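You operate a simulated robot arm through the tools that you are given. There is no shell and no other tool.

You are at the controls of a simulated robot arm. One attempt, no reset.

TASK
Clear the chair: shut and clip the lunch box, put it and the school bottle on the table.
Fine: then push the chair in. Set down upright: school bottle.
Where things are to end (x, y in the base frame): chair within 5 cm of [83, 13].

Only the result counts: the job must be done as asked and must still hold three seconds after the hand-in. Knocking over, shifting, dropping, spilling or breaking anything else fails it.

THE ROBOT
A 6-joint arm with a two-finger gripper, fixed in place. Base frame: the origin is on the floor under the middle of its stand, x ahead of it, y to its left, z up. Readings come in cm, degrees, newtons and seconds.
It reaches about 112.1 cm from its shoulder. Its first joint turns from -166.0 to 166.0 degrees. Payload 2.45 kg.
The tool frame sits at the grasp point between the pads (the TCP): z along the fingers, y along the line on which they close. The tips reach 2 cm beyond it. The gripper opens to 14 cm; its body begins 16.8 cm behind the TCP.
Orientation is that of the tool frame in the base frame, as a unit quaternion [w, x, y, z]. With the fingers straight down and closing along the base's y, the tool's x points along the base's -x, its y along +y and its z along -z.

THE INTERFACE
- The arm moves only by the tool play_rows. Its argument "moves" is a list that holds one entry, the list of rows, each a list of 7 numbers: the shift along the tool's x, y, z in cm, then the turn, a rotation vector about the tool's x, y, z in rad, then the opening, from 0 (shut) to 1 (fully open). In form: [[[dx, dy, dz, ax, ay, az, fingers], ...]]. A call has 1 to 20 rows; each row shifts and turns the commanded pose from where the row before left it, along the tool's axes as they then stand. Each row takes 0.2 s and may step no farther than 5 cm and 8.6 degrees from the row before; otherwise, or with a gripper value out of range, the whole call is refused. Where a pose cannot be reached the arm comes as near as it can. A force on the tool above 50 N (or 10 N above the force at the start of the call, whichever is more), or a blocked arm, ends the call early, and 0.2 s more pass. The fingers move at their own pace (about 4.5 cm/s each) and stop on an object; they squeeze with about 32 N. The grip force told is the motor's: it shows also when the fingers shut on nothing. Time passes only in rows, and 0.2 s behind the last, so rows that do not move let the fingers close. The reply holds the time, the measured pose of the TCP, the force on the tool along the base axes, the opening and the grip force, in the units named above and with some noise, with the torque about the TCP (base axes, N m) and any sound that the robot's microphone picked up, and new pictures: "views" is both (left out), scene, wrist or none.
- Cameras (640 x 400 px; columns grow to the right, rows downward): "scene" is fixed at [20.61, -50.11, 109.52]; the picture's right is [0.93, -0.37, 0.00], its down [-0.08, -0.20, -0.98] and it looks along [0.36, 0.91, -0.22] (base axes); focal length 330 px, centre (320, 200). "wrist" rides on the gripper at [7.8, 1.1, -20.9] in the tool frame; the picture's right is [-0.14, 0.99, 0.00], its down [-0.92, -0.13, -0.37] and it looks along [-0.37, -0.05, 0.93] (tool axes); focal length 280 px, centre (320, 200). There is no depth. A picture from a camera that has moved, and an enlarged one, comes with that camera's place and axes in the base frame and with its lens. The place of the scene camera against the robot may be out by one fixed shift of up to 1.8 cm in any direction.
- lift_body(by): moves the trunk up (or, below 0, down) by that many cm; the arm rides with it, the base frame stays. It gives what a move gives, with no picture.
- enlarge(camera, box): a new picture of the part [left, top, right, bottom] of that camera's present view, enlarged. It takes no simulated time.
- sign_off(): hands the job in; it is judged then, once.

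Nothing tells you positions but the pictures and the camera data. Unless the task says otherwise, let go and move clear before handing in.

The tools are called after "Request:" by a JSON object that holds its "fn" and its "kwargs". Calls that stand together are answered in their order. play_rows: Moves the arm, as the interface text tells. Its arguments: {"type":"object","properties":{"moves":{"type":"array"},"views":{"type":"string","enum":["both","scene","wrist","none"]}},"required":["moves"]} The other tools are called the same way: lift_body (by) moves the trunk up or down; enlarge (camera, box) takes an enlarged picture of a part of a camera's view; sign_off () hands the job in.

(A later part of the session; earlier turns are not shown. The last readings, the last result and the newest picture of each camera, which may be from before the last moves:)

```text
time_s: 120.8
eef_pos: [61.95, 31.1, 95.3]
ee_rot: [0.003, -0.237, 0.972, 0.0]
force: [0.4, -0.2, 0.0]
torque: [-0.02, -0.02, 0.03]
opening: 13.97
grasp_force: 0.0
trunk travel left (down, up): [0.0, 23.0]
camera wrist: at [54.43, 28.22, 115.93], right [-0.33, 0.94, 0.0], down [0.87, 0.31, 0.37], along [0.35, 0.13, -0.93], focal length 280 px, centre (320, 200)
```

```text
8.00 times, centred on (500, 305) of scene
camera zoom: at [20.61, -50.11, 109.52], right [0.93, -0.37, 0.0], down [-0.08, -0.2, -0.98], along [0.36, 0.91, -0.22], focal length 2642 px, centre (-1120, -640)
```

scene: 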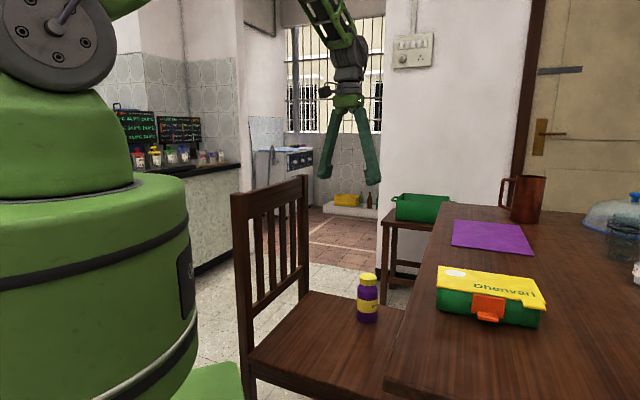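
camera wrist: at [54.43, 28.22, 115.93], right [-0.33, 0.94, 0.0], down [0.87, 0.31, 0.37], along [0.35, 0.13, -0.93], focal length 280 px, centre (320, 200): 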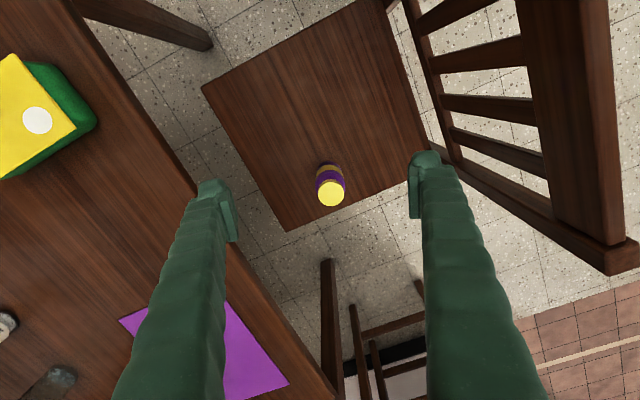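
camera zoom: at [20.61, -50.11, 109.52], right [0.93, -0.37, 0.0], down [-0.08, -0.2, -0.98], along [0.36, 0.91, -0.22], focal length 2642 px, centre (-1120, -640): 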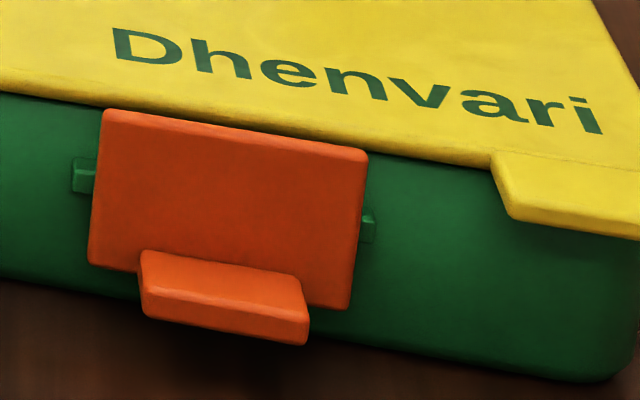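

The box looks right on the table, and the chair hasn't moved. The bottle is at about (72.8, 37.3). I'll tilt the fingers outward for reach and come down above it.

Request:
{"fn": "play_rows", "kwargs": {"moves": [[[0, 0, 0, 0, -0.125, 0, 1], [0, 0, 0, 0, -0.125, 0, 1], [-0.836, 0.074, 3.94, 0, 0, 0, 1], [-0.836, 0.074, 3.94, 0, 0, 0, 1], [-0.836, 0.074, 3.94, 0, 0, 0, 1], [-0.836, 0.074, 3.94, 0, 0, 0, 1], [-0.836, 0.074, 3.94, 0, 0, 0, 1], [-0.836, 0.074, 3.94, 0, 0, 0, 1], [-0.836, 0.074, 3.94, 0, 0, 0, 1]]], "views": "both"}}

```text
time_s: 122.8
eef_pos: [72.99, 37.32, 69.89]
ee_rot: [0.125, -0.234, 0.964, 0.03]
force: [-0.1, 0.6, 0.5]
torque: [0.01, 0.02, 0.0]
opening: 14.0
grasp_force: 0.0
trunk travel left (down, up): [0.0, 23.0]
camera wrist: at [61.12, 32.35, 88.14], right [-0.34, 0.94, 0.04], down [0.77, 0.25, 0.59], along [0.55, 0.23, -0.81], focal length 280 px, centre (320, 200)
```

scene: 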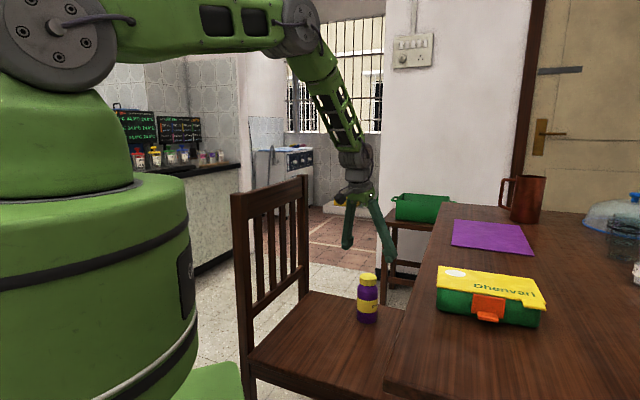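
wrist: 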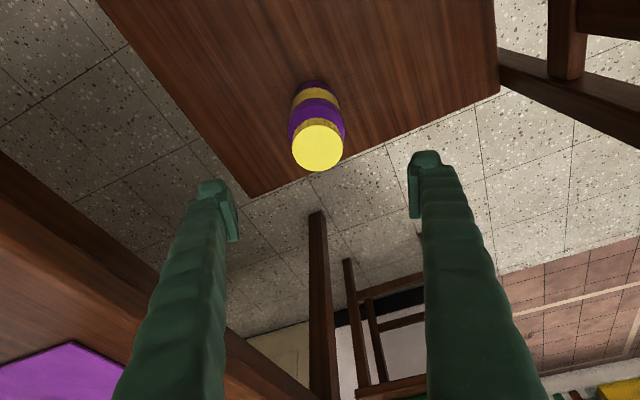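

The bottle is centred between the fingers. I'll descend to mid-body.

Request:
{"fn": "play_rows", "kwargs": {"moves": [[[0.734, 0, 2.79, 0, 0, 0, 1], [0.734, 0, 2.79, 0, 0, 0, 1], [0.734, 0, 2.79, 0, 0, 0, 1], [0.6, 0, 2.3, 0, 0, 0, 1], [0.5, 0, 1.9, 0, 0, 0, 1]]], "views": "both"}}

Request:
{"fn": "enlarge", "kwargs": {"camera": "scene", "box": [310, 240, 420, 350]}}

```text
time_s: 124.0
eef_pos: [73.01, 37.52, 56.85]
ee_rot: [0.124, -0.234, 0.964, 0.03]
force: [-0.3, -1.4, 0.0]
torque: [-0.04, 0.02, -0.02]
opening: 13.99
grasp_force: 0.1
trunk travel left (down, up): [0.0, 23.0]
camera wrist: at [61.12, 32.31, 75.03], right [-0.34, 0.94, 0.04], down [0.77, 0.25, 0.59], along [0.55, 0.23, -0.81], focal length 280 px, centre (320, 200)
```

scene: 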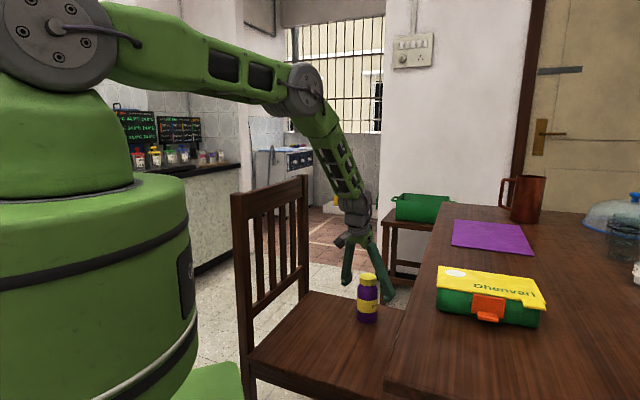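
wrist: 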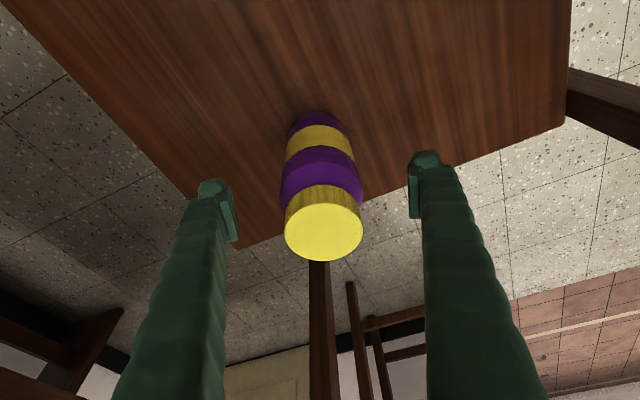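

```text
3.64 times, centred on (365, 295) of scene
camera zoom: at [20.61, -50.11, 109.52], right [0.93, -0.37, 0.0], down [-0.08, -0.2, -0.98], along [0.36, 0.91, -0.22], focal length 1201 px, centre (156, -146)
```

zoom: 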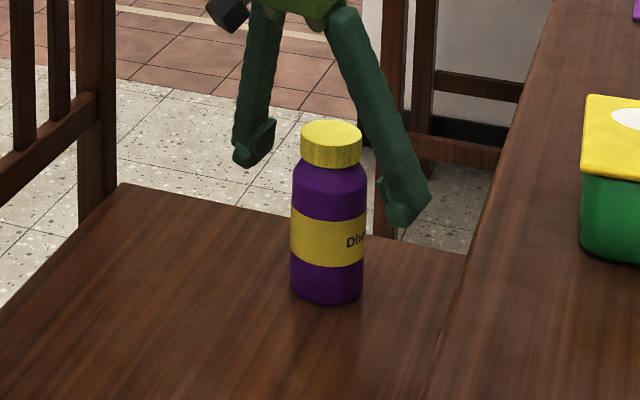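

Request:
{"fn": "play_rows", "kwargs": {"moves": [[[0.28, 0, 1.07, 0, 0, 0, 1], [0.28, 0, 1.07, 0, 0, 0, 1], [0, 0, 0, 0, 0, 0, 1]]], "views": "none"}}

```text
time_s: 124.8
eef_pos: [72.9, 37.41, 54.72]
ee_rot: [0.124, -0.234, 0.964, 0.03]
force: [0.0, -0.6, -0.1]
torque: [0.04, 0.0, -0.05]
opening: 14.01
grasp_force: 0.0
trunk travel left (down, up): [0.0, 23.0]
```

Good, no reach problem. Now I'll close on the bottle body.

Request:
{"fn": "play_rows", "kwargs": {"moves": [[[0, 0, 0, 0, 0, 0, 0.7], [0, 0, 0, 0, 0, 0, 0.55], [0, 0, 0, 0, 0, 0, 0.4], [0, 0, 0, 0, 0, 0, 0.2], [0, 0, 0, 0, 0, 0, 0], [0, 0, 0, 0, 0, 0, 0], [0, 0, 0, 0, 0, 0, 0]]], "views": "both"}}

Request:
{"fn": "enlarge", "kwargs": {"camera": "scene", "box": [310, 240, 420, 350]}}

```text
time_s: 126.4
eef_pos: [72.91, 37.35, 54.74]
ee_rot: [0.124, -0.234, 0.964, 0.03]
force: [0.4, -0.2, 1.0]
torque: [-0.03, 0.0, -0.01]
opening: 6.48
grasp_force: 32.2
trunk travel left (down, up): [0.0, 23.0]
camera wrist: at [61.07, 32.3, 72.87], right [-0.34, 0.94, 0.04], down [0.77, 0.25, 0.59], along [0.55, 0.23, -0.81], focal length 280 px, centre (320, 200)
```

scene: 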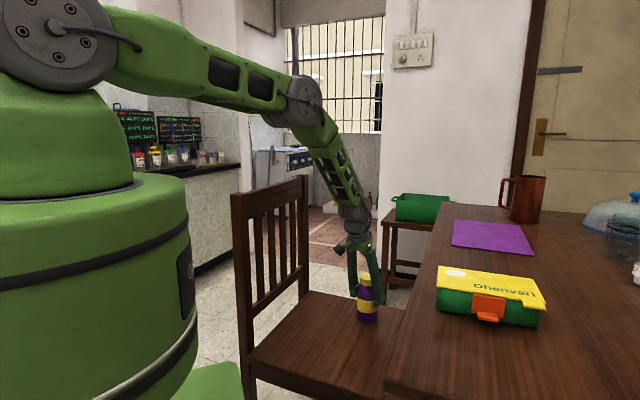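
wrist: 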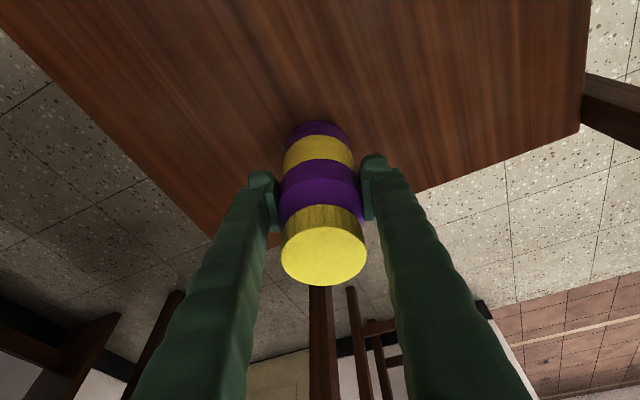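

```text
3.64 times, centred on (365, 295) of scene
camera zoom: at [20.61, -50.11, 109.52], right [0.93, -0.37, 0.0], down [-0.08, -0.2, -0.98], along [0.36, 0.91, -0.22], focal length 1201 px, centre (156, -146)
```

zoom: 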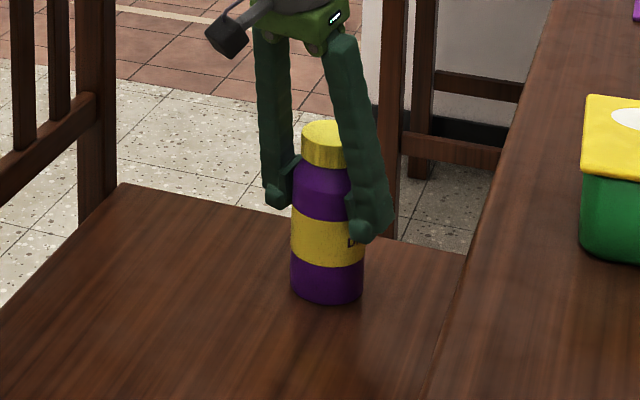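

The bottle is gripped (6.5 cm wide). I'll lift it straight up, keeping the tool orientation fixed so it stays upright.

Request:
{"fn": "play_rows", "kwargs": {"moves": [[[-0.25, 0, -0.97, 0, 0, 0, 0], [-0.5, 0, -1.94, 0, 0, 0, 0], [-0.77, 0, -2.9, 0, 0, 0, 0], [-1.02, 0, -3.87, 0, 0, 0, 0], [-1.02, 0, -3.87, 0, 0, 0, 0], [-1.02, 0, -3.87, 0, 0, 0, 0], [-1.02, 0, -3.87, 0, 0, 0, 0], [-1.02, 0, -3.87, 0, 0, 0, 0], [-1.02, 0, -3.87, 0, 0, 0, 0], [-0.9, 0, -3.4, 0, 0, 0, 0]]], "views": "both"}}

```text
time_s: 128.6
eef_pos: [72.95, 37.28, 88.37]
ee_rot: [0.125, -0.233, 0.964, 0.031]
force: [-0.2, 0.1, -0.7]
torque: [0.01, -0.04, 0.03]
opening: 6.49
grasp_force: 31.7
trunk travel left (down, up): [0.0, 23.0]
camera wrist: at [61.03, 32.22, 106.52], right [-0.34, 0.94, 0.04], down [0.77, 0.25, 0.59], along [0.55, 0.23, -0.81], focal length 280 px, centre (320, 200)
```

scene: 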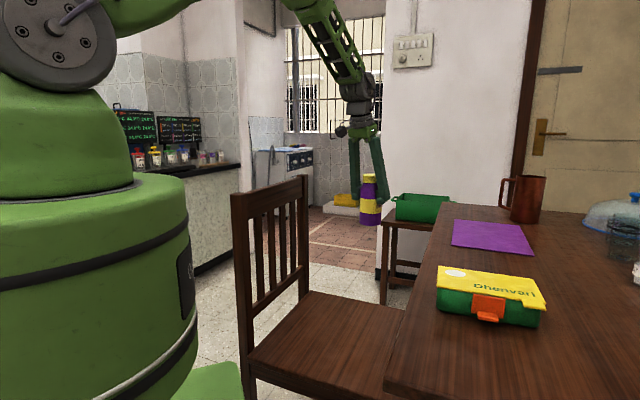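
wrist: 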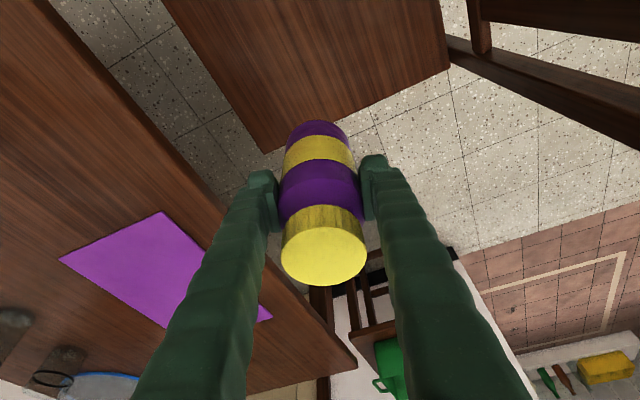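

Request:
{"fn": "play_rows", "kwargs": {"moves": [[[1.063, -3.6, -0.278, 0, 0, 0, 0], [1.063, -3.6, -0.278, 0, 0, 0, 0], [1.063, -3.6, -0.278, 0, 0, 0, 0], [1.063, -3.6, -0.278, 0, 0, 0, 0], [1.063, -3.6, -0.278, 0, 0, 0, 0], [1.063, -3.6, -0.278, 0, 0, 0, 0], [1.063, -3.6, -0.278, 0, 0, 0, 0], [1.063, -3.6, -0.278, 0, 0, 0, 0], [1.063, -3.6, -0.278, 0, 0, 0, 0]]], "views": "both"}}

```text
time_s: 130.6
eef_pos: [79.13, 3.87, 88.37]
ee_rot: [0.124, -0.235, 0.964, 0.031]
force: [0.4, -0.6, -0.7]
torque: [-0.01, 0.03, 0.04]
opening: 6.48
grasp_force: 32.6
trunk travel left (down, up): [0.0, 23.0]
camera wrist: at [67.26, -1.1, 106.48], right [-0.34, 0.94, 0.04], down [0.77, 0.25, 0.59], along [0.55, 0.23, -0.81], focal length 280 px, centre (320, 200)
```

scene: 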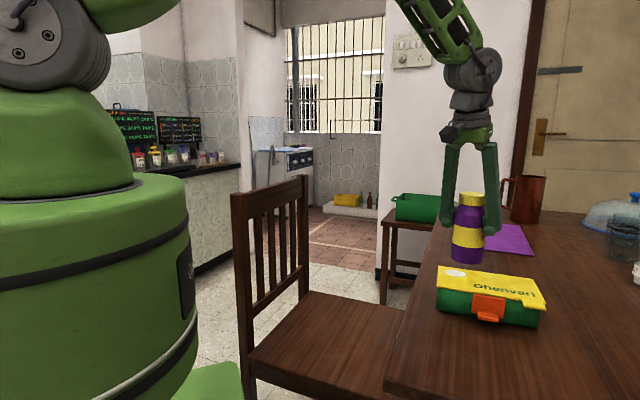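
wrist: 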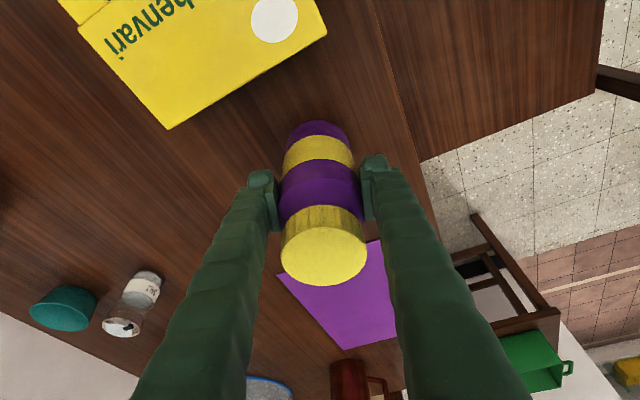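

Request:
{"fn": "play_rows", "kwargs": {"moves": [[[0.38, 0, 1.45, 0, 0, 0, 0], [0.38, 0, 1.45, 0, 0, 0, 0], [0.13, 0, 0.48, 0, 0, 0, 0], [0.08, 0, 0.29, 0, 0, 0, 0], [0.05, 0, 0.19, 0, 0, 0, 0]]], "views": "none"}}

```text
time_s: 131.8
eef_pos: [79.22, 4.01, 84.26]
ee_rot: [0.124, -0.235, 0.964, 0.03]
force: [0.4, -0.5, -0.3]
torque: [-0.02, -0.02, 0.0]
opening: 6.52
grasp_force: 32.0
trunk travel left (down, up): [0.0, 23.0]
```

Request:
{"fn": "play_rows", "kwargs": {"moves": [[[0.03, 0, 0.12, 0, 0, 0, 0], [0.03, 0, 0.12, 0, 0, 0, 0], [0.03, 0, 0.1, 0, 0, 0, 0]]], "views": "scene"}}

Request:
{"fn": "enlarge", "kwargs": {"camera": "scene", "box": [410, 170, 550, 300]}}

```text
time_s: 132.6
eef_pos: [79.31, 3.92, 84.19]
ee_rot: [0.125, -0.234, 0.964, 0.031]
force: [-4.5, 0.6, 15.4]
torque: [-0.01, 0.08, -0.01]
opening: 6.49
grasp_force: 31.3
trunk travel left (down, up): [0.0, 23.0]
```

scene: 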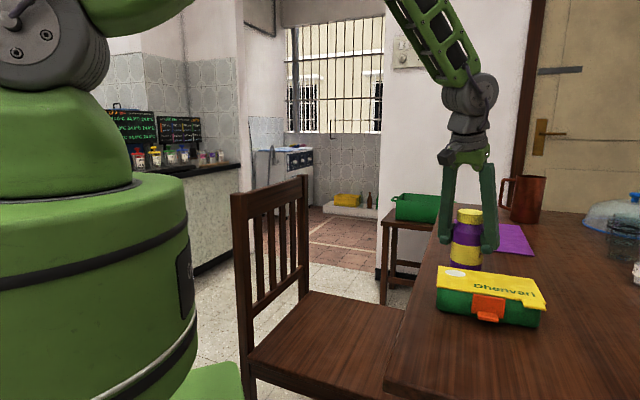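

```text
3.08 times, centred on (480, 235) of scene
camera zoom: at [20.61, -50.11, 109.52], right [0.93, -0.37, 0.0], down [-0.08, -0.2, -0.98], along [0.36, 0.91, -0.22], focal length 1016 px, centre (-172, 92)
```

zoom: 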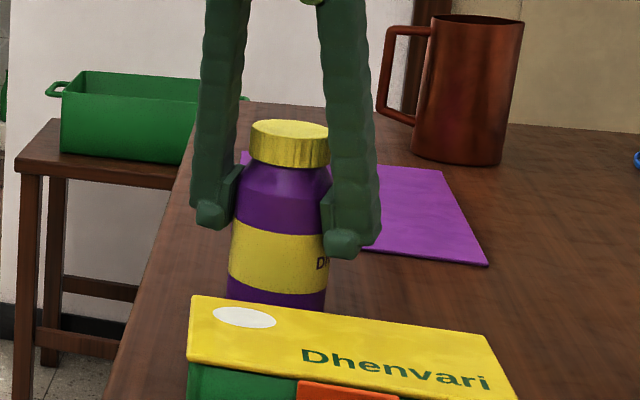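

The bottle is standing on the table. I'll release it and withdraw upward.

Request:
{"fn": "play_rows", "kwargs": {"moves": [[[-0.02, 0, -0.07, 0, 0, 0, 0], [0, 0, 0, 0, 0, 0, 0.52], [0, 0, 0, 0, 0, 0, 0.6], [0, 0, 0, 0, 0, 0, 0.68], [0, 0, 0, 0, 0, 0, 0.72], [-0.51, 0, -1.94, 0, 0, 0, 0.72], [-0.77, 0, -2.9, 0, 0, 0, 0.72], [-1.02, 0, -3.87, 0, 0, 0, 0.72], [-1.02, 0, -3.87, 0, 0, 0, 0.72], [-1.02, 0, -3.87, 0, 0, 0, 0.72]]], "views": "both"}}

Request:
{"fn": "enlarge", "kwargs": {"camera": "scene", "box": [410, 190, 550, 330]}}

```text
time_s: 134.8
eef_pos: [79.16, 4.0, 101.09]
ee_rot: [0.125, -0.235, 0.964, 0.029]
force: [0.0, 0.7, -0.7]
torque: [-0.02, -0.01, -0.01]
opening: 10.07
grasp_force: 0.0
trunk travel left (down, up): [0.0, 23.0]
camera wrist: at [67.29, -1.09, 119.27], right [-0.34, 0.94, 0.04], down [0.77, 0.25, 0.59], along [0.55, 0.23, -0.81], focal length 280 px, centre (320, 200)
```

scene: 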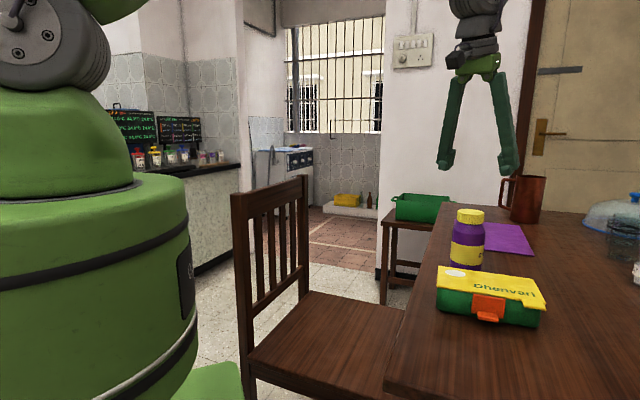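
wrist: 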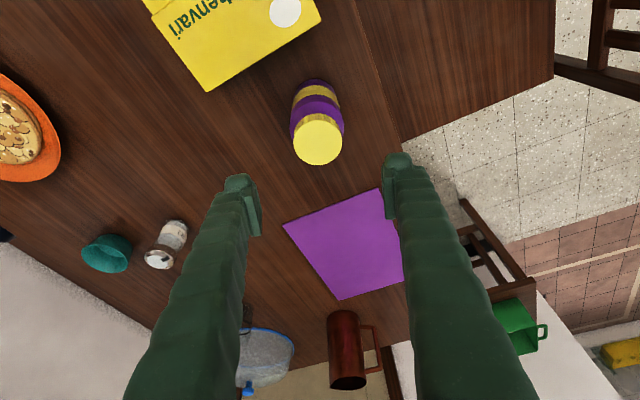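

```text
2.86 times, centred on (480, 260) of scene
camera zoom: at [20.61, -50.11, 109.52], right [0.93, -0.37, 0.0], down [-0.08, -0.2, -0.98], along [0.36, 0.91, -0.22], focal length 944 px, centre (-137, 29)
```

zoom: 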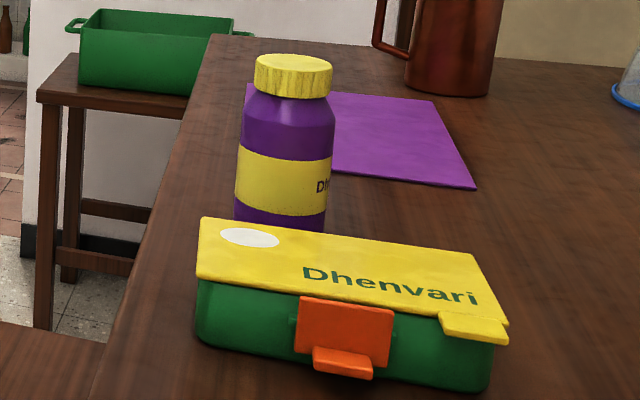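

Both items are on the table, with the bottle upright and the box closed and clipped. Now for the chair. I'll swing over the seat and look closely at its back so I can grip a slat and slide it straight in.

Request:
{"fn": "play_rows", "kwargs": {"moves": [[[0, 0, 0, 0, 0.125, 0, 0.72], [0, 0, 0, 0, 0.125, 0, 0.72], [0, 4.5, 0, 0, 0, 0, 0.5], [0, 4.5, 0, 0, 0, 0, 0.5], [0, 4.5, 0, 0, 0, 0, 0.5], [0, 4.5, 0, 0, 0, 0, 0.5], [0, 4.5, 0, 0, 0, 0, 0.5], [0, 4.5, 0, 0, 0, 0, 0.5], [0, 0, 0, 0, 0, 0.1396, 0.5], [0, 0, 0, 0, 0, 0.1396, 0.5], [0, 0, 0, 0, 0, 0.1396, 0.5], [0, 0, 0, 0, 0, 0.1396, 0.5], [0, 0, 0, 0, 0, 0.1396, 0.5], [0, 0, 0, 0, 0, 0.1396, 0.5], [0, 0, 0, 0, 0, 0.1396, 0.5], [0, 0, 0, 0, 0, 0.1396, 0.5], [0, 0, 0, 0, 0, 0.1396, 0.5]]], "views": "both"}}

```text
time_s: 138.4
eef_pos: [66.71, 27.93, 101.03]
ee_rot: [0.002, 0.382, 0.924, 0.003]
force: [0.5, -0.5, 0.1]
torque: [0.0, 0.03, 0.0]
opening: 6.99
grasp_force: 0.0
trunk travel left (down, up): [0.0, 23.0]
camera wrist: at [61.89, 34.09, 121.89], right [0.8, 0.61, 0.01], down [0.56, -0.74, 0.37], along [0.23, -0.29, -0.93], focal length 280 px, centre (320, 200)
```

scene: 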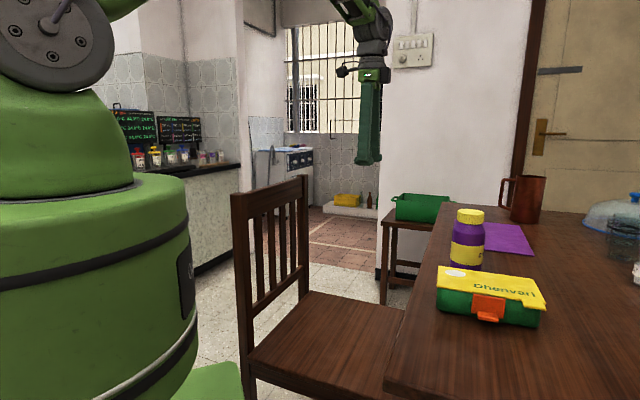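
wrist: 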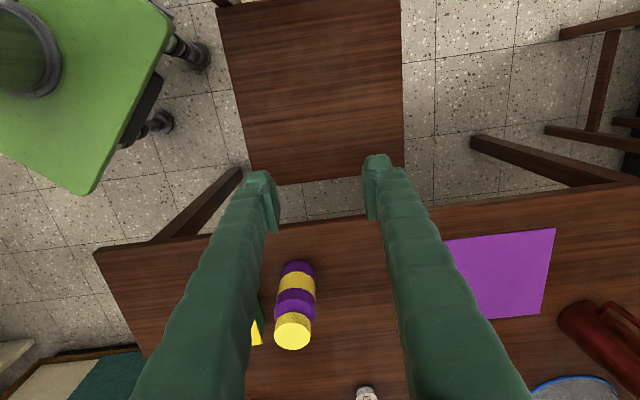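

Request:
{"fn": "play_rows", "kwargs": {"moves": [[[0, 0, 0, 0, 0.14, 0, 0.5], [0, 0, 0, 0, 0.14, 0, 0.5], [0, 0, 0, 0, 0.14, 0, 0.5]]], "views": "wrist"}}

Request:
{"fn": "enlarge", "kwargs": {"camera": "scene", "box": [200, 150, 420, 400]}}

Request:
{"fn": "enlarge", "kwargs": {"camera": "scene", "box": [220, 165, 330, 325]}}

```text
time_s: 139.2
eef_pos: [66.78, 28.07, 101.03]
ee_rot: [-0.191, 0.372, 0.905, 0.083]
force: [0.3, 0.2, 0.2]
torque: [0.02, -0.02, 0.02]
opening: 7.01
grasp_force: 0.0
trunk travel left (down, up): [0.0, 23.0]
camera wrist: at [68.43, 27.61, 123.26], right [0.79, 0.62, -0.05], down [0.62, -0.79, -0.04], along [-0.06, 0.0, -1.0], focal length 280 px, centre (320, 200)
```

wrist: 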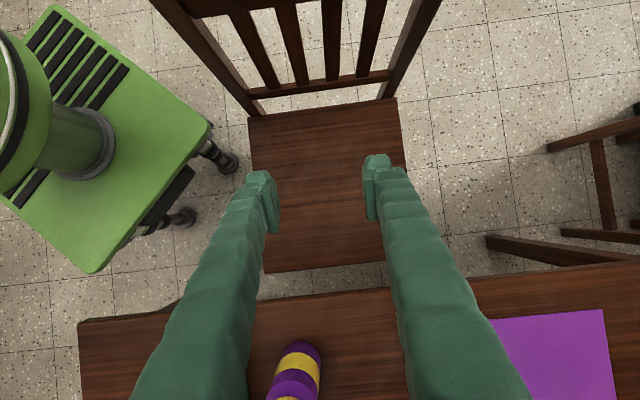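

```text
1.60 times, centred on (310, 275) of scene
camera zoom: at [20.61, -50.11, 109.52], right [0.93, -0.37, 0.0], down [-0.08, -0.2, -0.98], along [0.36, 0.91, -0.22], focal length 528 px, centre (336, 80)
```

zoom: 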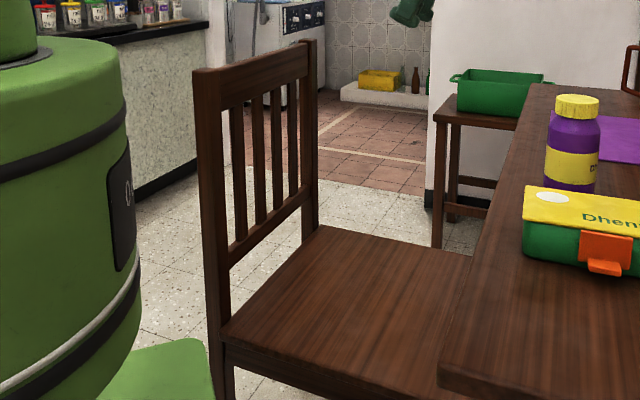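

```text
2.50 times, centred on (275, 245) of scene
camera zoom: at [20.61, -50.11, 109.52], right [0.93, -0.37, 0.0], down [-0.08, -0.2, -0.98], along [0.36, 0.91, -0.22], focal length 826 px, centre (432, 88)
```

zoom: 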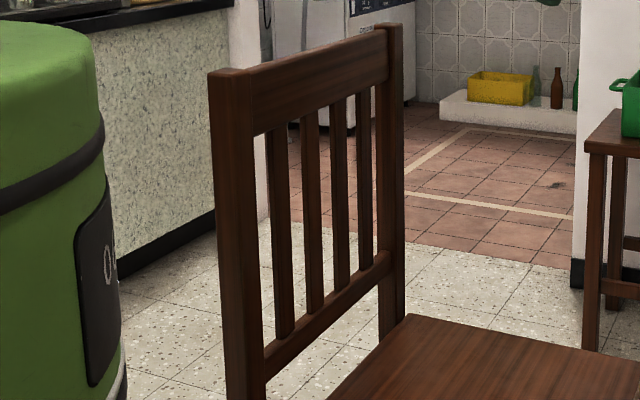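

The chair back is vertical, with four slats and a low rail about 12 cm above the seat. Gripping a slat from the front would crowd the table at the end, so I'll go behind the chair and push on the low rail with both fingertips. First I'll tilt the hand and cross over the top rail.

Request:
{"fn": "play_rows", "kwargs": {"moves": [[[0, 0, 0, 0, -0.129, 0, 1], [0, 0, 0, 0, -0.129, 0, 1], [0, 0, 0, 0, -0.129, 0, 1], [0, 0, 0, 0, -0.129, 0, 1], [0, 0, 0, 0, -0.129, 0, 1], [0, 0, 0, 0, -0.129, 0, 1], [0, 0, 0, 0, -0.129, 0, 1], [0, 0, 0, 0, -0.129, 0, 1]]], "views": "both"}}

```text
time_s: 141.0
eef_pos: [66.78, 27.96, 101.03]
ee_rot: [0.281, 0.363, 0.881, -0.112]
force: [-0.3, 0.2, 0.3]
torque: [0.01, 0.03, 0.0]
opening: 14.02
grasp_force: 0.1
trunk travel left (down, up): [0.0, 23.0]
camera wrist: at [54.42, 41.54, 113.55], right [0.78, 0.62, 0.09], down [0.29, -0.47, 0.83], along [0.56, -0.62, -0.55], focal length 280 px, centre (320, 200)
```

scene: 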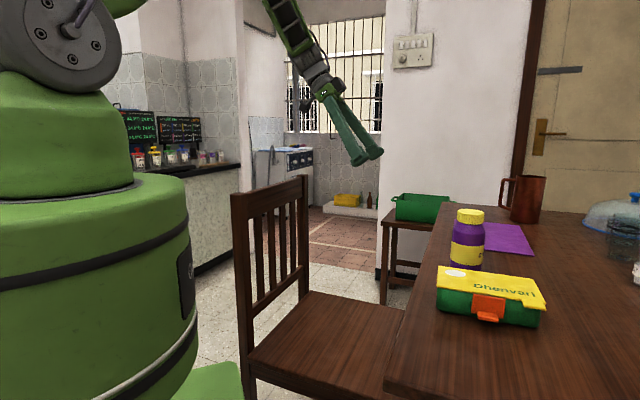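
wrist: 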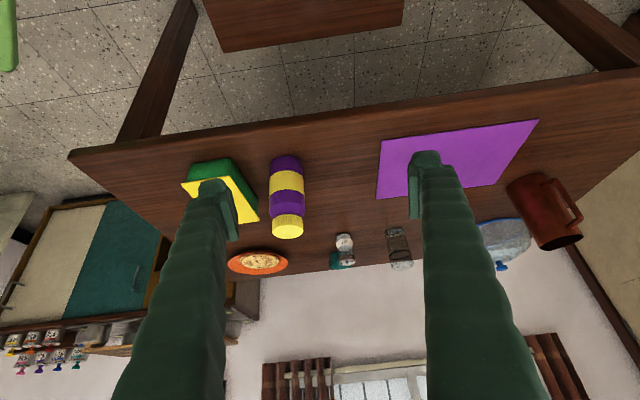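

Request:
{"fn": "play_rows", "kwargs": {"moves": [[[3.16, 0.113, -2.72, 0, 0, 0, 1], [3.16, 0.113, -2.72, 0, 0, 0, 1], [3.16, 0.113, -2.72, 0, 0, 0, 1], [3.16, 0.113, -2.72, 0, 0, 0, 1], [3.16, 0.113, -2.72, 0, 0, 0, 1], [3.16, 0.113, -2.72, 0, 0, 0, 1], [3.16, 0.113, -2.72, 0, 0, 0, 1], [3.16, 0.113, -2.72, 0, 0, 0, 1], [3.16, 0.113, -2.72, 0, 0, 0, 1], [3.16, 0.113, -2.72, 0, 0, 0, 1]]], "views": "both"}}

```text
time_s: 143.2
eef_pos: [37.93, 58.04, 105.04]
ee_rot: [0.28, 0.365, 0.881, -0.112]
force: [-0.3, 0.6, -0.2]
torque: [0.01, -0.01, -0.03]
opening: 13.99
grasp_force: 0.0
trunk travel left (down, up): [0.0, 23.0]
camera wrist: at [25.61, 71.58, 117.57], right [0.78, 0.62, 0.09], down [0.29, -0.48, 0.83], along [0.56, -0.62, -0.55], focal length 280 px, centre (320, 200)
```

scene: 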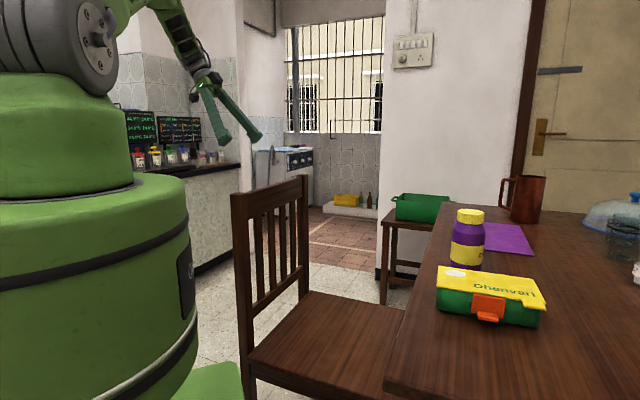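
wrist: 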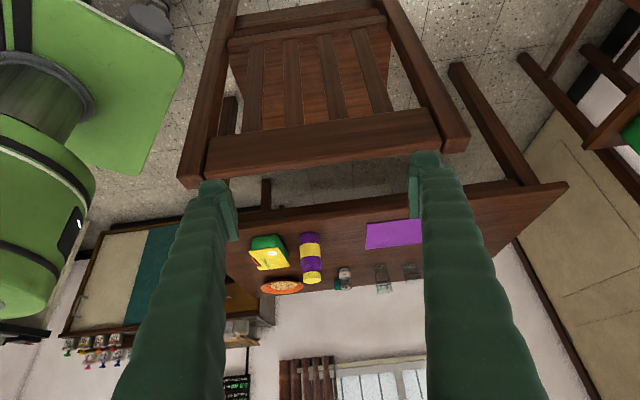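

Request:
{"fn": "enlarge", "kwargs": {"camera": "wrist", "box": [170, 0, 490, 200]}}

```text
2.00 times, centred on (330, 100) of wrist
camera zoom: at [25.61, 71.58, 117.57], right [0.78, 0.62, 0.09], down [0.29, -0.48, 0.83], along [0.56, -0.62, -0.55], focal length 561 px, centre (300, 400)
```

zoom: 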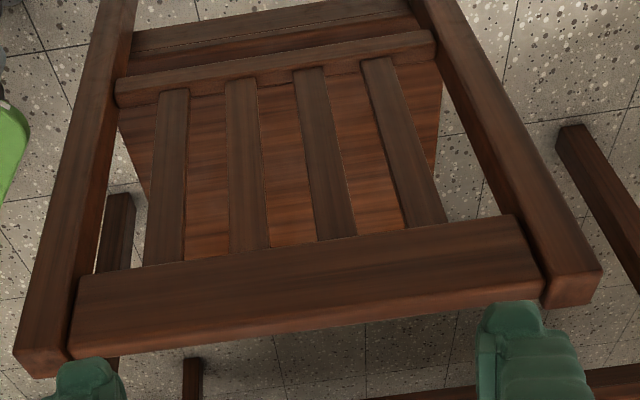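

From behind I can see the low rail clearly: its rear face is at z≈51–57, centred near (47, 49.6). I'll descend behind the chair, well clear of it.

Request:
{"fn": "play_rows", "kwargs": {"moves": [[[2.57, 0.04, 3.635, 0, 0, 0, 1], [2.57, 0.04, 3.635, 0, 0, 0, 1], [2.57, 0.04, 3.635, 0, 0, 0, 1], [2.57, 0.04, 3.635, 0, 0, 0, 1], [2.57, 0.04, 3.635, 0, 0, 0, 1], [2.57, 0.04, 3.635, 0, 0, 0, 1], [2.57, 0.04, 3.635, 0, 0, 0, 1], [2.57, 0.04, 3.635, 0, 0, 0, 1]]], "views": "both"}}

```text
time_s: 145.0
eef_pos: [38.44, 58.44, 69.68]
ee_rot: [0.28, 0.363, 0.882, -0.11]
force: [1.0, 0.2, 0.1]
torque: [-0.03, 0.0, -0.03]
opening: 14.01
grasp_force: 0.0
trunk travel left (down, up): [0.0, 23.0]
camera wrist: at [25.99, 71.98, 82.14], right [0.78, 0.62, 0.09], down [0.29, -0.48, 0.83], along [0.56, -0.62, -0.55], focal length 280 px, centre (320, 200)
```

scene: 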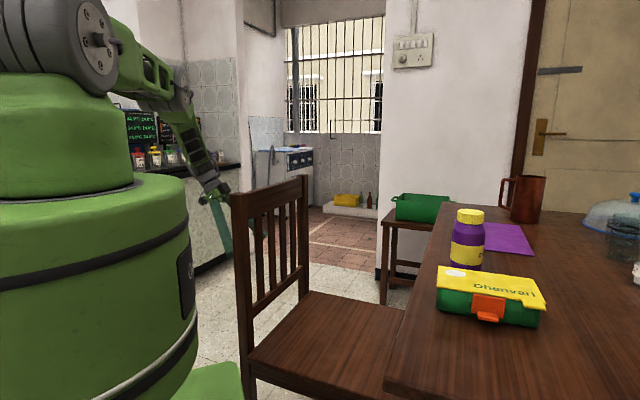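
wrist: 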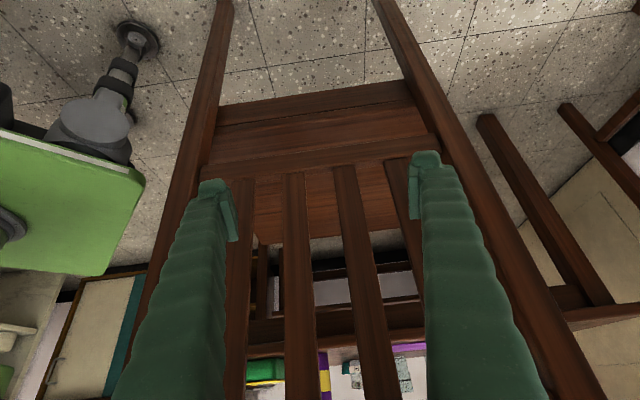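

Request:
{"fn": "enlarge", "kwargs": {"camera": "wrist", "box": [180, 60, 460, 240]}}

```text
2.22 times, centred on (320, 150) of wrist
camera zoom: at [25.99, 71.98, 82.14], right [0.78, 0.62, 0.09], down [0.29, -0.48, 0.83], along [0.56, -0.62, -0.55], focal length 623 px, centre (320, 311)
```

zoom: 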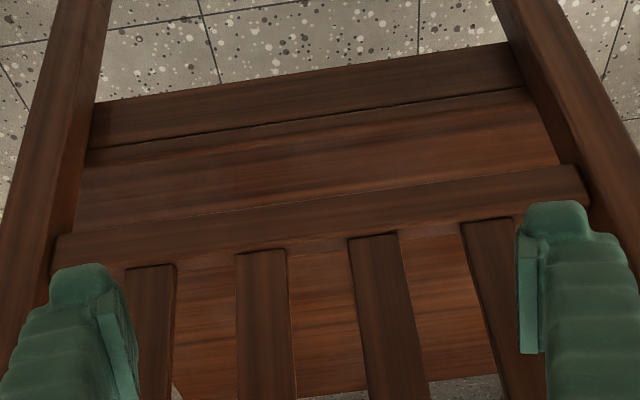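

Request:
{"fn": "play_rows", "kwargs": {"moves": [[[2.44, 0.05, 3.45, 0, 0, 0, 1], [2.44, 0.05, 3.45, 0, 0, 0, 1], [2.44, 0.05, 3.45, 0, 0, 0, 1], [-2.04, -0.015, 1.44, 0, 0, 0, 1], [-2.04, -0.015, 1.44, 0, 0, 0, 1]]], "views": "wrist"}}

Request:
{"fn": "enlarge", "kwargs": {"camera": "wrist", "box": [160, 60, 480, 260]}}

```text
time_s: 146.2
eef_pos: [41.5, 54.0, 58.31]
ee_rot: [0.282, 0.363, 0.881, -0.112]
force: [-0.7, 0.3, -0.1]
torque: [0.01, -0.03, 0.0]
opening: 13.99
grasp_force: 0.2
out of reach, approached as far as the arm can: row 3
trunk travel left (down, up): [0.0, 23.0]
camera wrist: at [29.12, 67.56, 70.85], right [0.78, 0.62, 0.09], down [0.29, -0.48, 0.83], along [0.56, -0.62, -0.55], focal length 280 px, centre (320, 200)
```

wrist: 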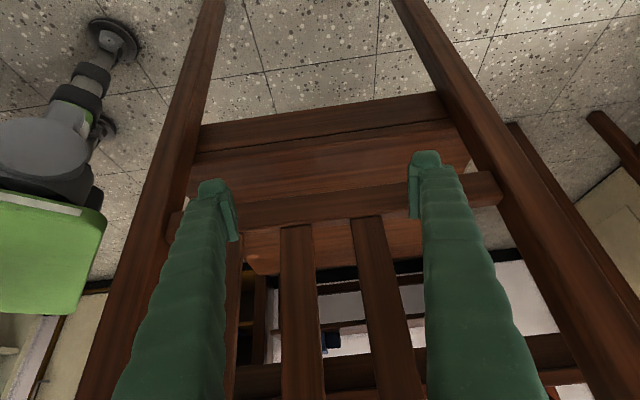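

```text
2.00 times, centred on (320, 160) of wrist
camera zoom: at [29.12, 67.56, 70.85], right [0.78, 0.62, 0.09], down [0.29, -0.48, 0.83], along [0.56, -0.62, -0.55], focal length 561 px, centre (320, 280)
```

zoom: 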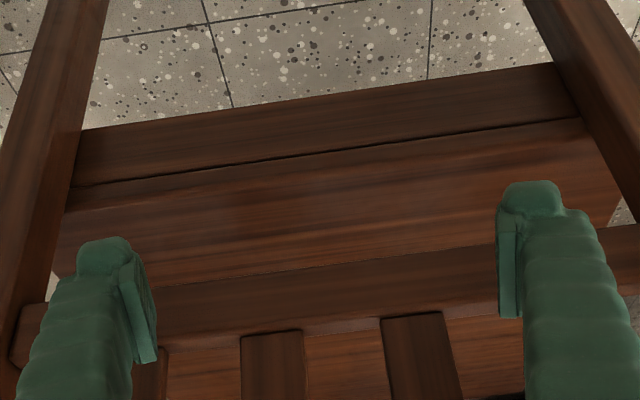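

Request:
{"fn": "play_rows", "kwargs": {"moves": [[[0.69, 0, 0.98, 0, 0, 0, 1], [-1.22, -0.01, 0.86, 0, 0, 0, 1], [-0.82, -0.006, 0.58, 0, 0, 0, 1]]], "views": "wrist"}}

Request:
{"fn": "enlarge", "kwargs": {"camera": "wrist", "box": [160, 60, 480, 260]}}

Request:
{"fn": "enlarge", "kwargs": {"camera": "scene", "box": [180, 150, 340, 350]}}

```text
time_s: 147.0
eef_pos: [43.32, 52.22, 57.13]
ee_rot: [0.28, 0.364, 0.881, -0.112]
force: [0.3, 0.1, 0.1]
torque: [0.0, 0.02, -0.01]
opening: 13.98
grasp_force: 0.1
trunk travel left (down, up): [0.0, 23.0]
camera wrist: at [30.95, 65.8, 69.67], right [0.78, 0.62, 0.09], down [0.29, -0.48, 0.83], along [0.56, -0.62, -0.55], focal length 280 px, centre (320, 200)
```

wrist: 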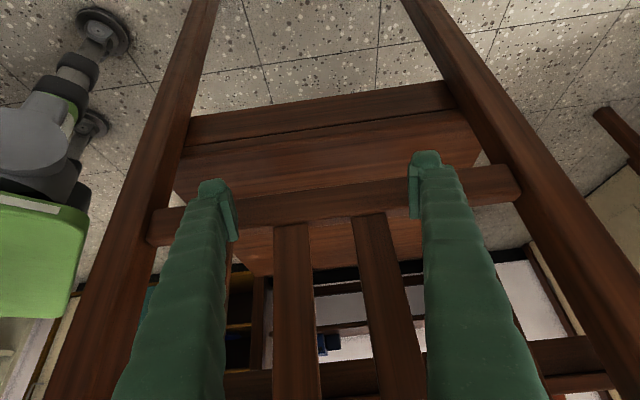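

```text
2.00 times, centred on (320, 160) of wrist
camera zoom: at [30.95, 65.8, 69.67], right [0.78, 0.62, 0.09], down [0.29, -0.48, 0.83], along [0.56, -0.62, -0.55], focal length 561 px, centre (320, 280)
```

zoom: 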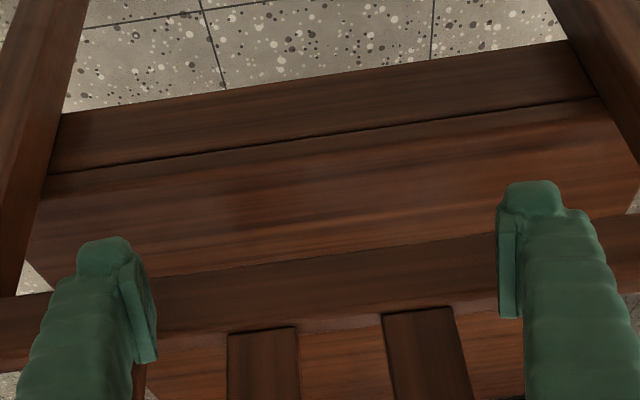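

```text
2.00 times, centred on (260, 250) of scene
camera zoom: at [20.61, -50.11, 109.52], right [0.93, -0.37, 0.0], down [-0.08, -0.2, -0.98], along [0.36, 0.91, -0.22], focal length 660 px, centre (440, 100)
```

zoom: 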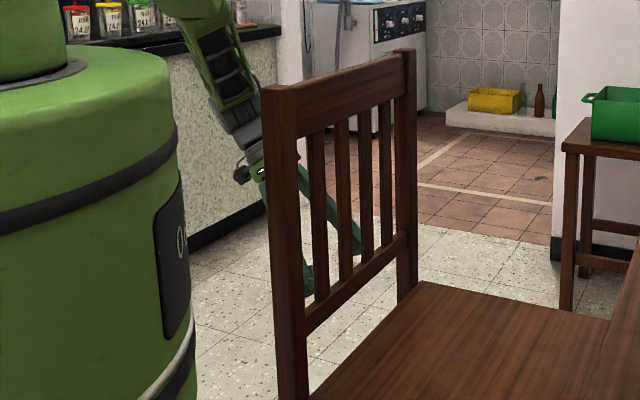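

Request:
{"fn": "play_rows", "kwargs": {"moves": [[[-0.41, 0, 0.29, 0, 0, 0, 1], [-0.41, 0, 0.29, 0, 0, 0, 1], [-0.41, 0, 0.29, 0, 0, 0, 1]]], "views": "none"}}

```text
time_s: 147.8
eef_pos: [44.08, 51.51, 57.26]
ee_rot: [0.279, 0.365, 0.881, -0.11]
force: [-23.6, 17.4, 11.9]
torque: [-0.67, 0.18, -2.44]
opening: 14.0
grasp_force: 0.1
trunk travel left (down, up): [0.0, 23.0]
```

The near finger touched first (29 N, twisting). I'll back off slightly, yaw about 1.2° so both fingertips bear evenly, and look at contact again.

Request:
{"fn": "play_rows", "kwargs": {"moves": [[[0.5, 0, -0.35, 0, 0, 0, 1], [0, 0, 0, 0.0115, 0, 0.0163, 1], [-0.33, 0, 0.23, 0, 0, 0, 1]]], "views": "wrist"}}

Request:
{"fn": "enlarge", "kwargs": {"camera": "wrist", "box": [160, 60, 480, 260]}}

```text
time_s: 148.6
eef_pos: [44.17, 51.43, 57.24]
ee_rot: [0.279, 0.371, 0.879, -0.113]
force: [-10.6, 7.2, -1.5]
torque: [-0.1, 0.09, 0.96]
opening: 13.96
grasp_force: 0.1
trunk travel left (down, up): [0.0, 23.0]
camera wrist: at [32.0, 65.26, 69.66], right [0.79, 0.61, 0.09], down [0.28, -0.48, 0.83], along [0.55, -0.63, -0.55], focal length 280 px, centre (320, 200)
```

wrist: 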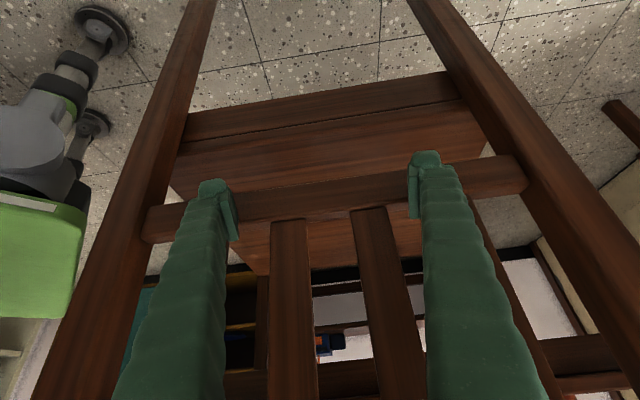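

```text
2.00 times, centred on (320, 160) of wrist
camera zoom: at [32.0, 65.26, 69.66], right [0.79, 0.61, 0.09], down [0.28, -0.48, 0.83], along [0.55, -0.63, -0.55], focal length 561 px, centre (320, 280)
```

zoom: 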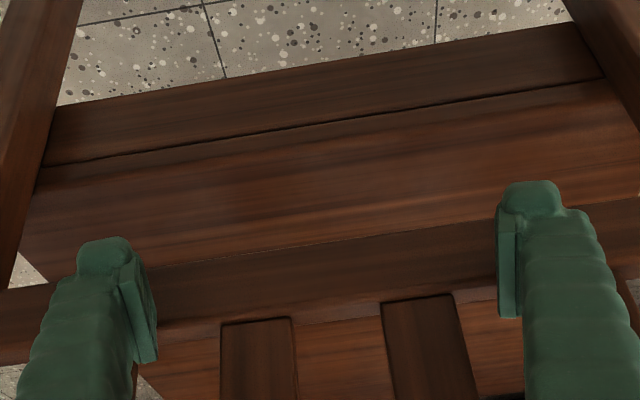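

Contact is now more balanced. I'll start pushing forward gently and watch the force.

Request:
{"fn": "play_rows", "kwargs": {"moves": [[[-0.41, 0, 0.29, 0, 0, 0, 1], [-0.41, 0, 0.29, 0, 0, 0, 1], [-0.61, 0, 0.43, 0, 0, 0, 1], [-0.82, 0, 0.58, 0, 0, 0, 1]]], "views": "both"}}

```text
time_s: 149.6
eef_pos: [46.12, 49.63, 57.45]
ee_rot: [0.28, 0.373, 0.877, -0.113]
force: [-24.2, 23.0, 22.9]
torque: [-0.03, -0.66, 0.55]
opening: 14.02
grasp_force: 0.2
trunk travel left (down, up): [0.0, 23.0]
camera wrist: at [33.89, 63.35, 69.9], right [0.79, 0.61, 0.09], down [0.28, -0.48, 0.83], along [0.55, -0.63, -0.55], focal length 280 px, centre (320, 200)
```

scene: 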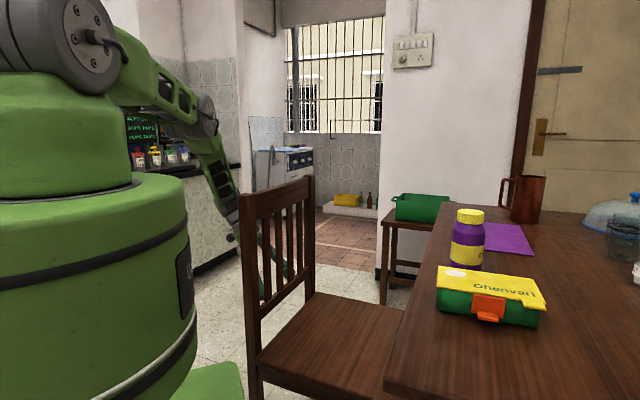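
wrist: 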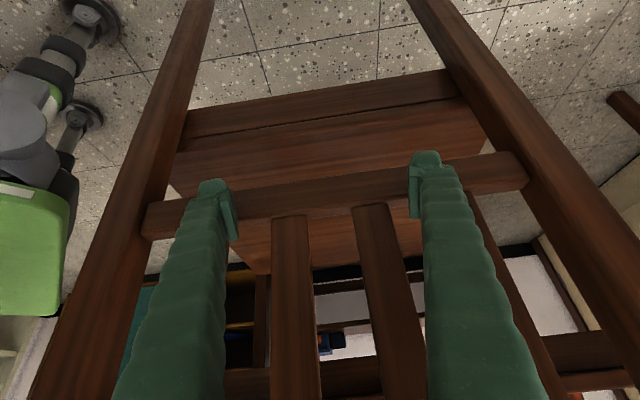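

The chair is sliding straight (33 N, little twist). I'll continue in steps with a slight upward ease to reduce the vertical load.

Request:
{"fn": "play_rows", "kwargs": {"moves": [[[-0.85, 0, 0.53, 0, 0, 0, 1], [-0.85, 0, 0.53, 0, 0, 0, 1], [-0.83, 0, 0.55, 0, 0, 0, 1], [-0.83, 0, 0.55, 0, 0, 0, 1], [-0.82, 0, 0.57, 0, 0, 0, 1]]], "views": "both"}}

```text
time_s: 150.0
eef_pos: [46.41, 49.5, 57.34]
ee_rot: [0.278, 0.372, 0.879, -0.11]
force: [-3.3, 5.6, 4.7]
torque: [-0.26, 0.19, -0.32]
opening: 14.0
grasp_force: 0.0
trunk travel left (down, up): [0.0, 23.0]
stopped in row 1: the force on the tool passed its limit at 67 N (the readings are from after the stop); the commanded pose is now the measured one
camera wrist: at [34.21, 63.18, 69.98], right [0.79, 0.61, 0.09], down [0.28, -0.49, 0.83], along [0.55, -0.63, -0.55], focal length 280 px, centre (320, 200)
```

scene: 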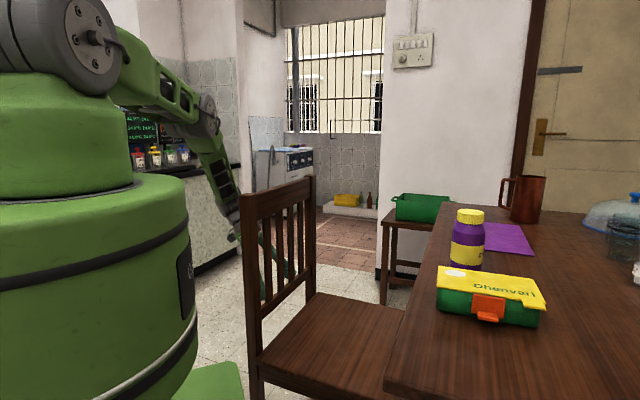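
wrist: 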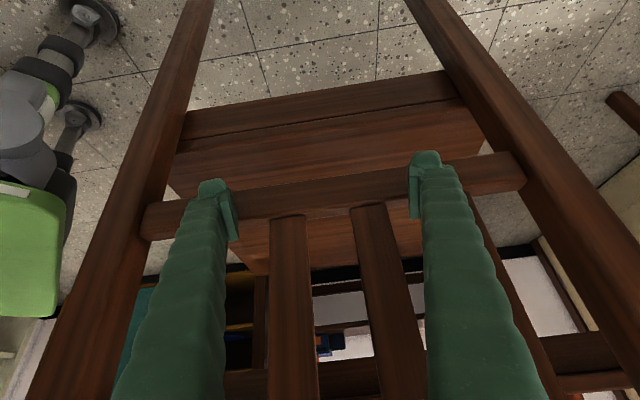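

The step was too abrupt, and static friction pushed the force over its limit. I'll push more slowly with a ramped start.

Request:
{"fn": "play_rows", "kwargs": {"moves": [[[-0.08, 0, 0.05, 0, 0, 0, 1], [-0.12, 0, 0.08, 0, 0, 0, 1], [-0.16, 0, 0.11, 0, 0, 0, 1], [-0.2, 0, 0.14, 0, 0, 0, 1], [-0.2, 0, 0.14, 0, 0, 0, 1], [-0.25, 0, 0.17, 0, 0, 0, 1], [-0.25, 0, 0.17, 0, 0, 0, 1], [-0.25, 0, 0.17, 0, 0, 0, 1], [-0.25, 0, 0.17, 0, 0, 0, 1], [-0.25, 0, 0.17, 0, 0, 0, 1]]], "views": "none"}}

```text
time_s: 151.7
eef_pos: [47.43, 48.51, 57.7]
ee_rot: [0.279, 0.372, 0.879, -0.108]
force: [-8.1, 6.7, 9.1]
torque: [-0.57, 0.37, -0.5]
opening: 14.01
grasp_force: 0.1
trunk travel left (down, up): [0.0, 23.0]
stopped in row 8: the force on the tool passed its limit at 53 N (the readings are from after the stop); the commanded pose is now the measured one
```

The fingertips are riding up on the rail's top edge. I'll back off, drop about 2 cm so they bear on its rear face, and push again slowly.

Request:
{"fn": "play_rows", "kwargs": {"moves": [[[0.6, 0, -0.43, 0, 0, 0, 1], [0.9, 0, -0.63, 0, 0, 0, 1], [0.7, 0, 0.95, 0, 0, 0, 1], [0.66, 0, 0.95, 0, 0, 0, 1]]], "views": "both"}}

Request:
{"fn": "enlarge", "kwargs": {"camera": "wrist", "box": [160, 60, 480, 260]}}

Request:
{"fn": "enlarge", "kwargs": {"camera": "scene", "box": [200, 160, 340, 335]}}

```text
time_s: 152.7
eef_pos: [46.24, 49.72, 55.08]
ee_rot: [0.279, 0.372, 0.878, -0.111]
force: [0.2, 0.4, 0.2]
torque: [0.02, 0.03, 0.03]
opening: 13.99
grasp_force: 0.1
trunk travel left (down, up): [0.0, 23.0]
camera wrist: at [34.09, 63.4, 67.7], right [0.79, 0.61, 0.09], down [0.28, -0.49, 0.83], along [0.55, -0.63, -0.55], focal length 280 px, centre (320, 200)
```

scene: 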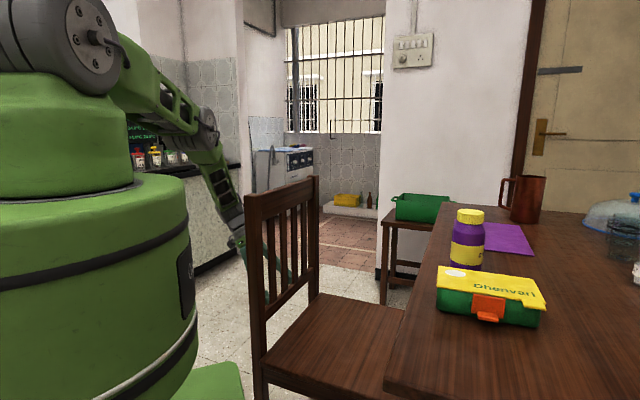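
wrist: 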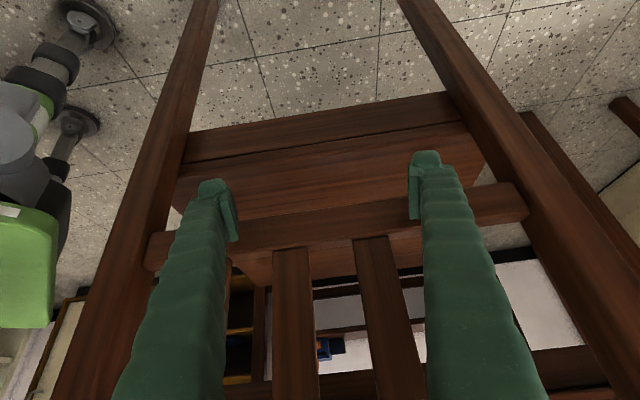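

```text
2.00 times, centred on (320, 160) of wrist
camera zoom: at [34.09, 63.4, 67.7], right [0.79, 0.61, 0.09], down [0.28, -0.49, 0.83], along [0.55, -0.63, -0.55], focal length 561 px, centre (320, 280)
```

zoom: 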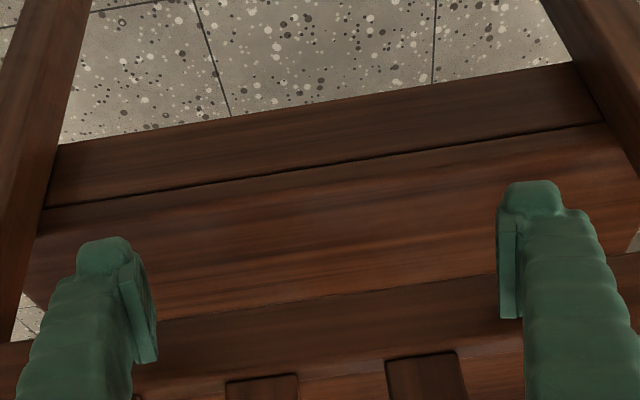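

```text
2.29 times, centred on (270, 248) of scene
camera zoom: at [20.61, -50.11, 109.52], right [0.93, -0.37, 0.0], down [-0.08, -0.2, -0.98], along [0.36, 0.91, -0.22], focal length 755 px, centre (434, 91)
```

zoom: 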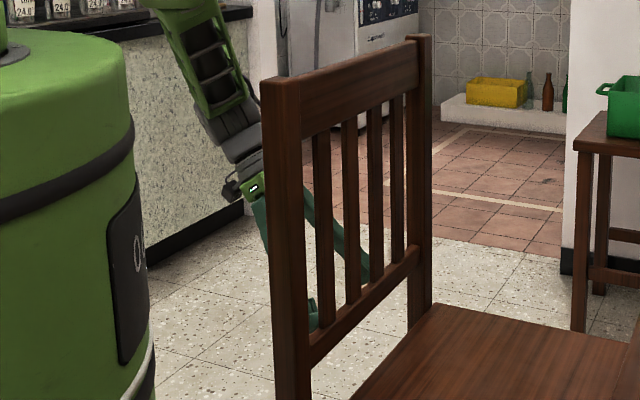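

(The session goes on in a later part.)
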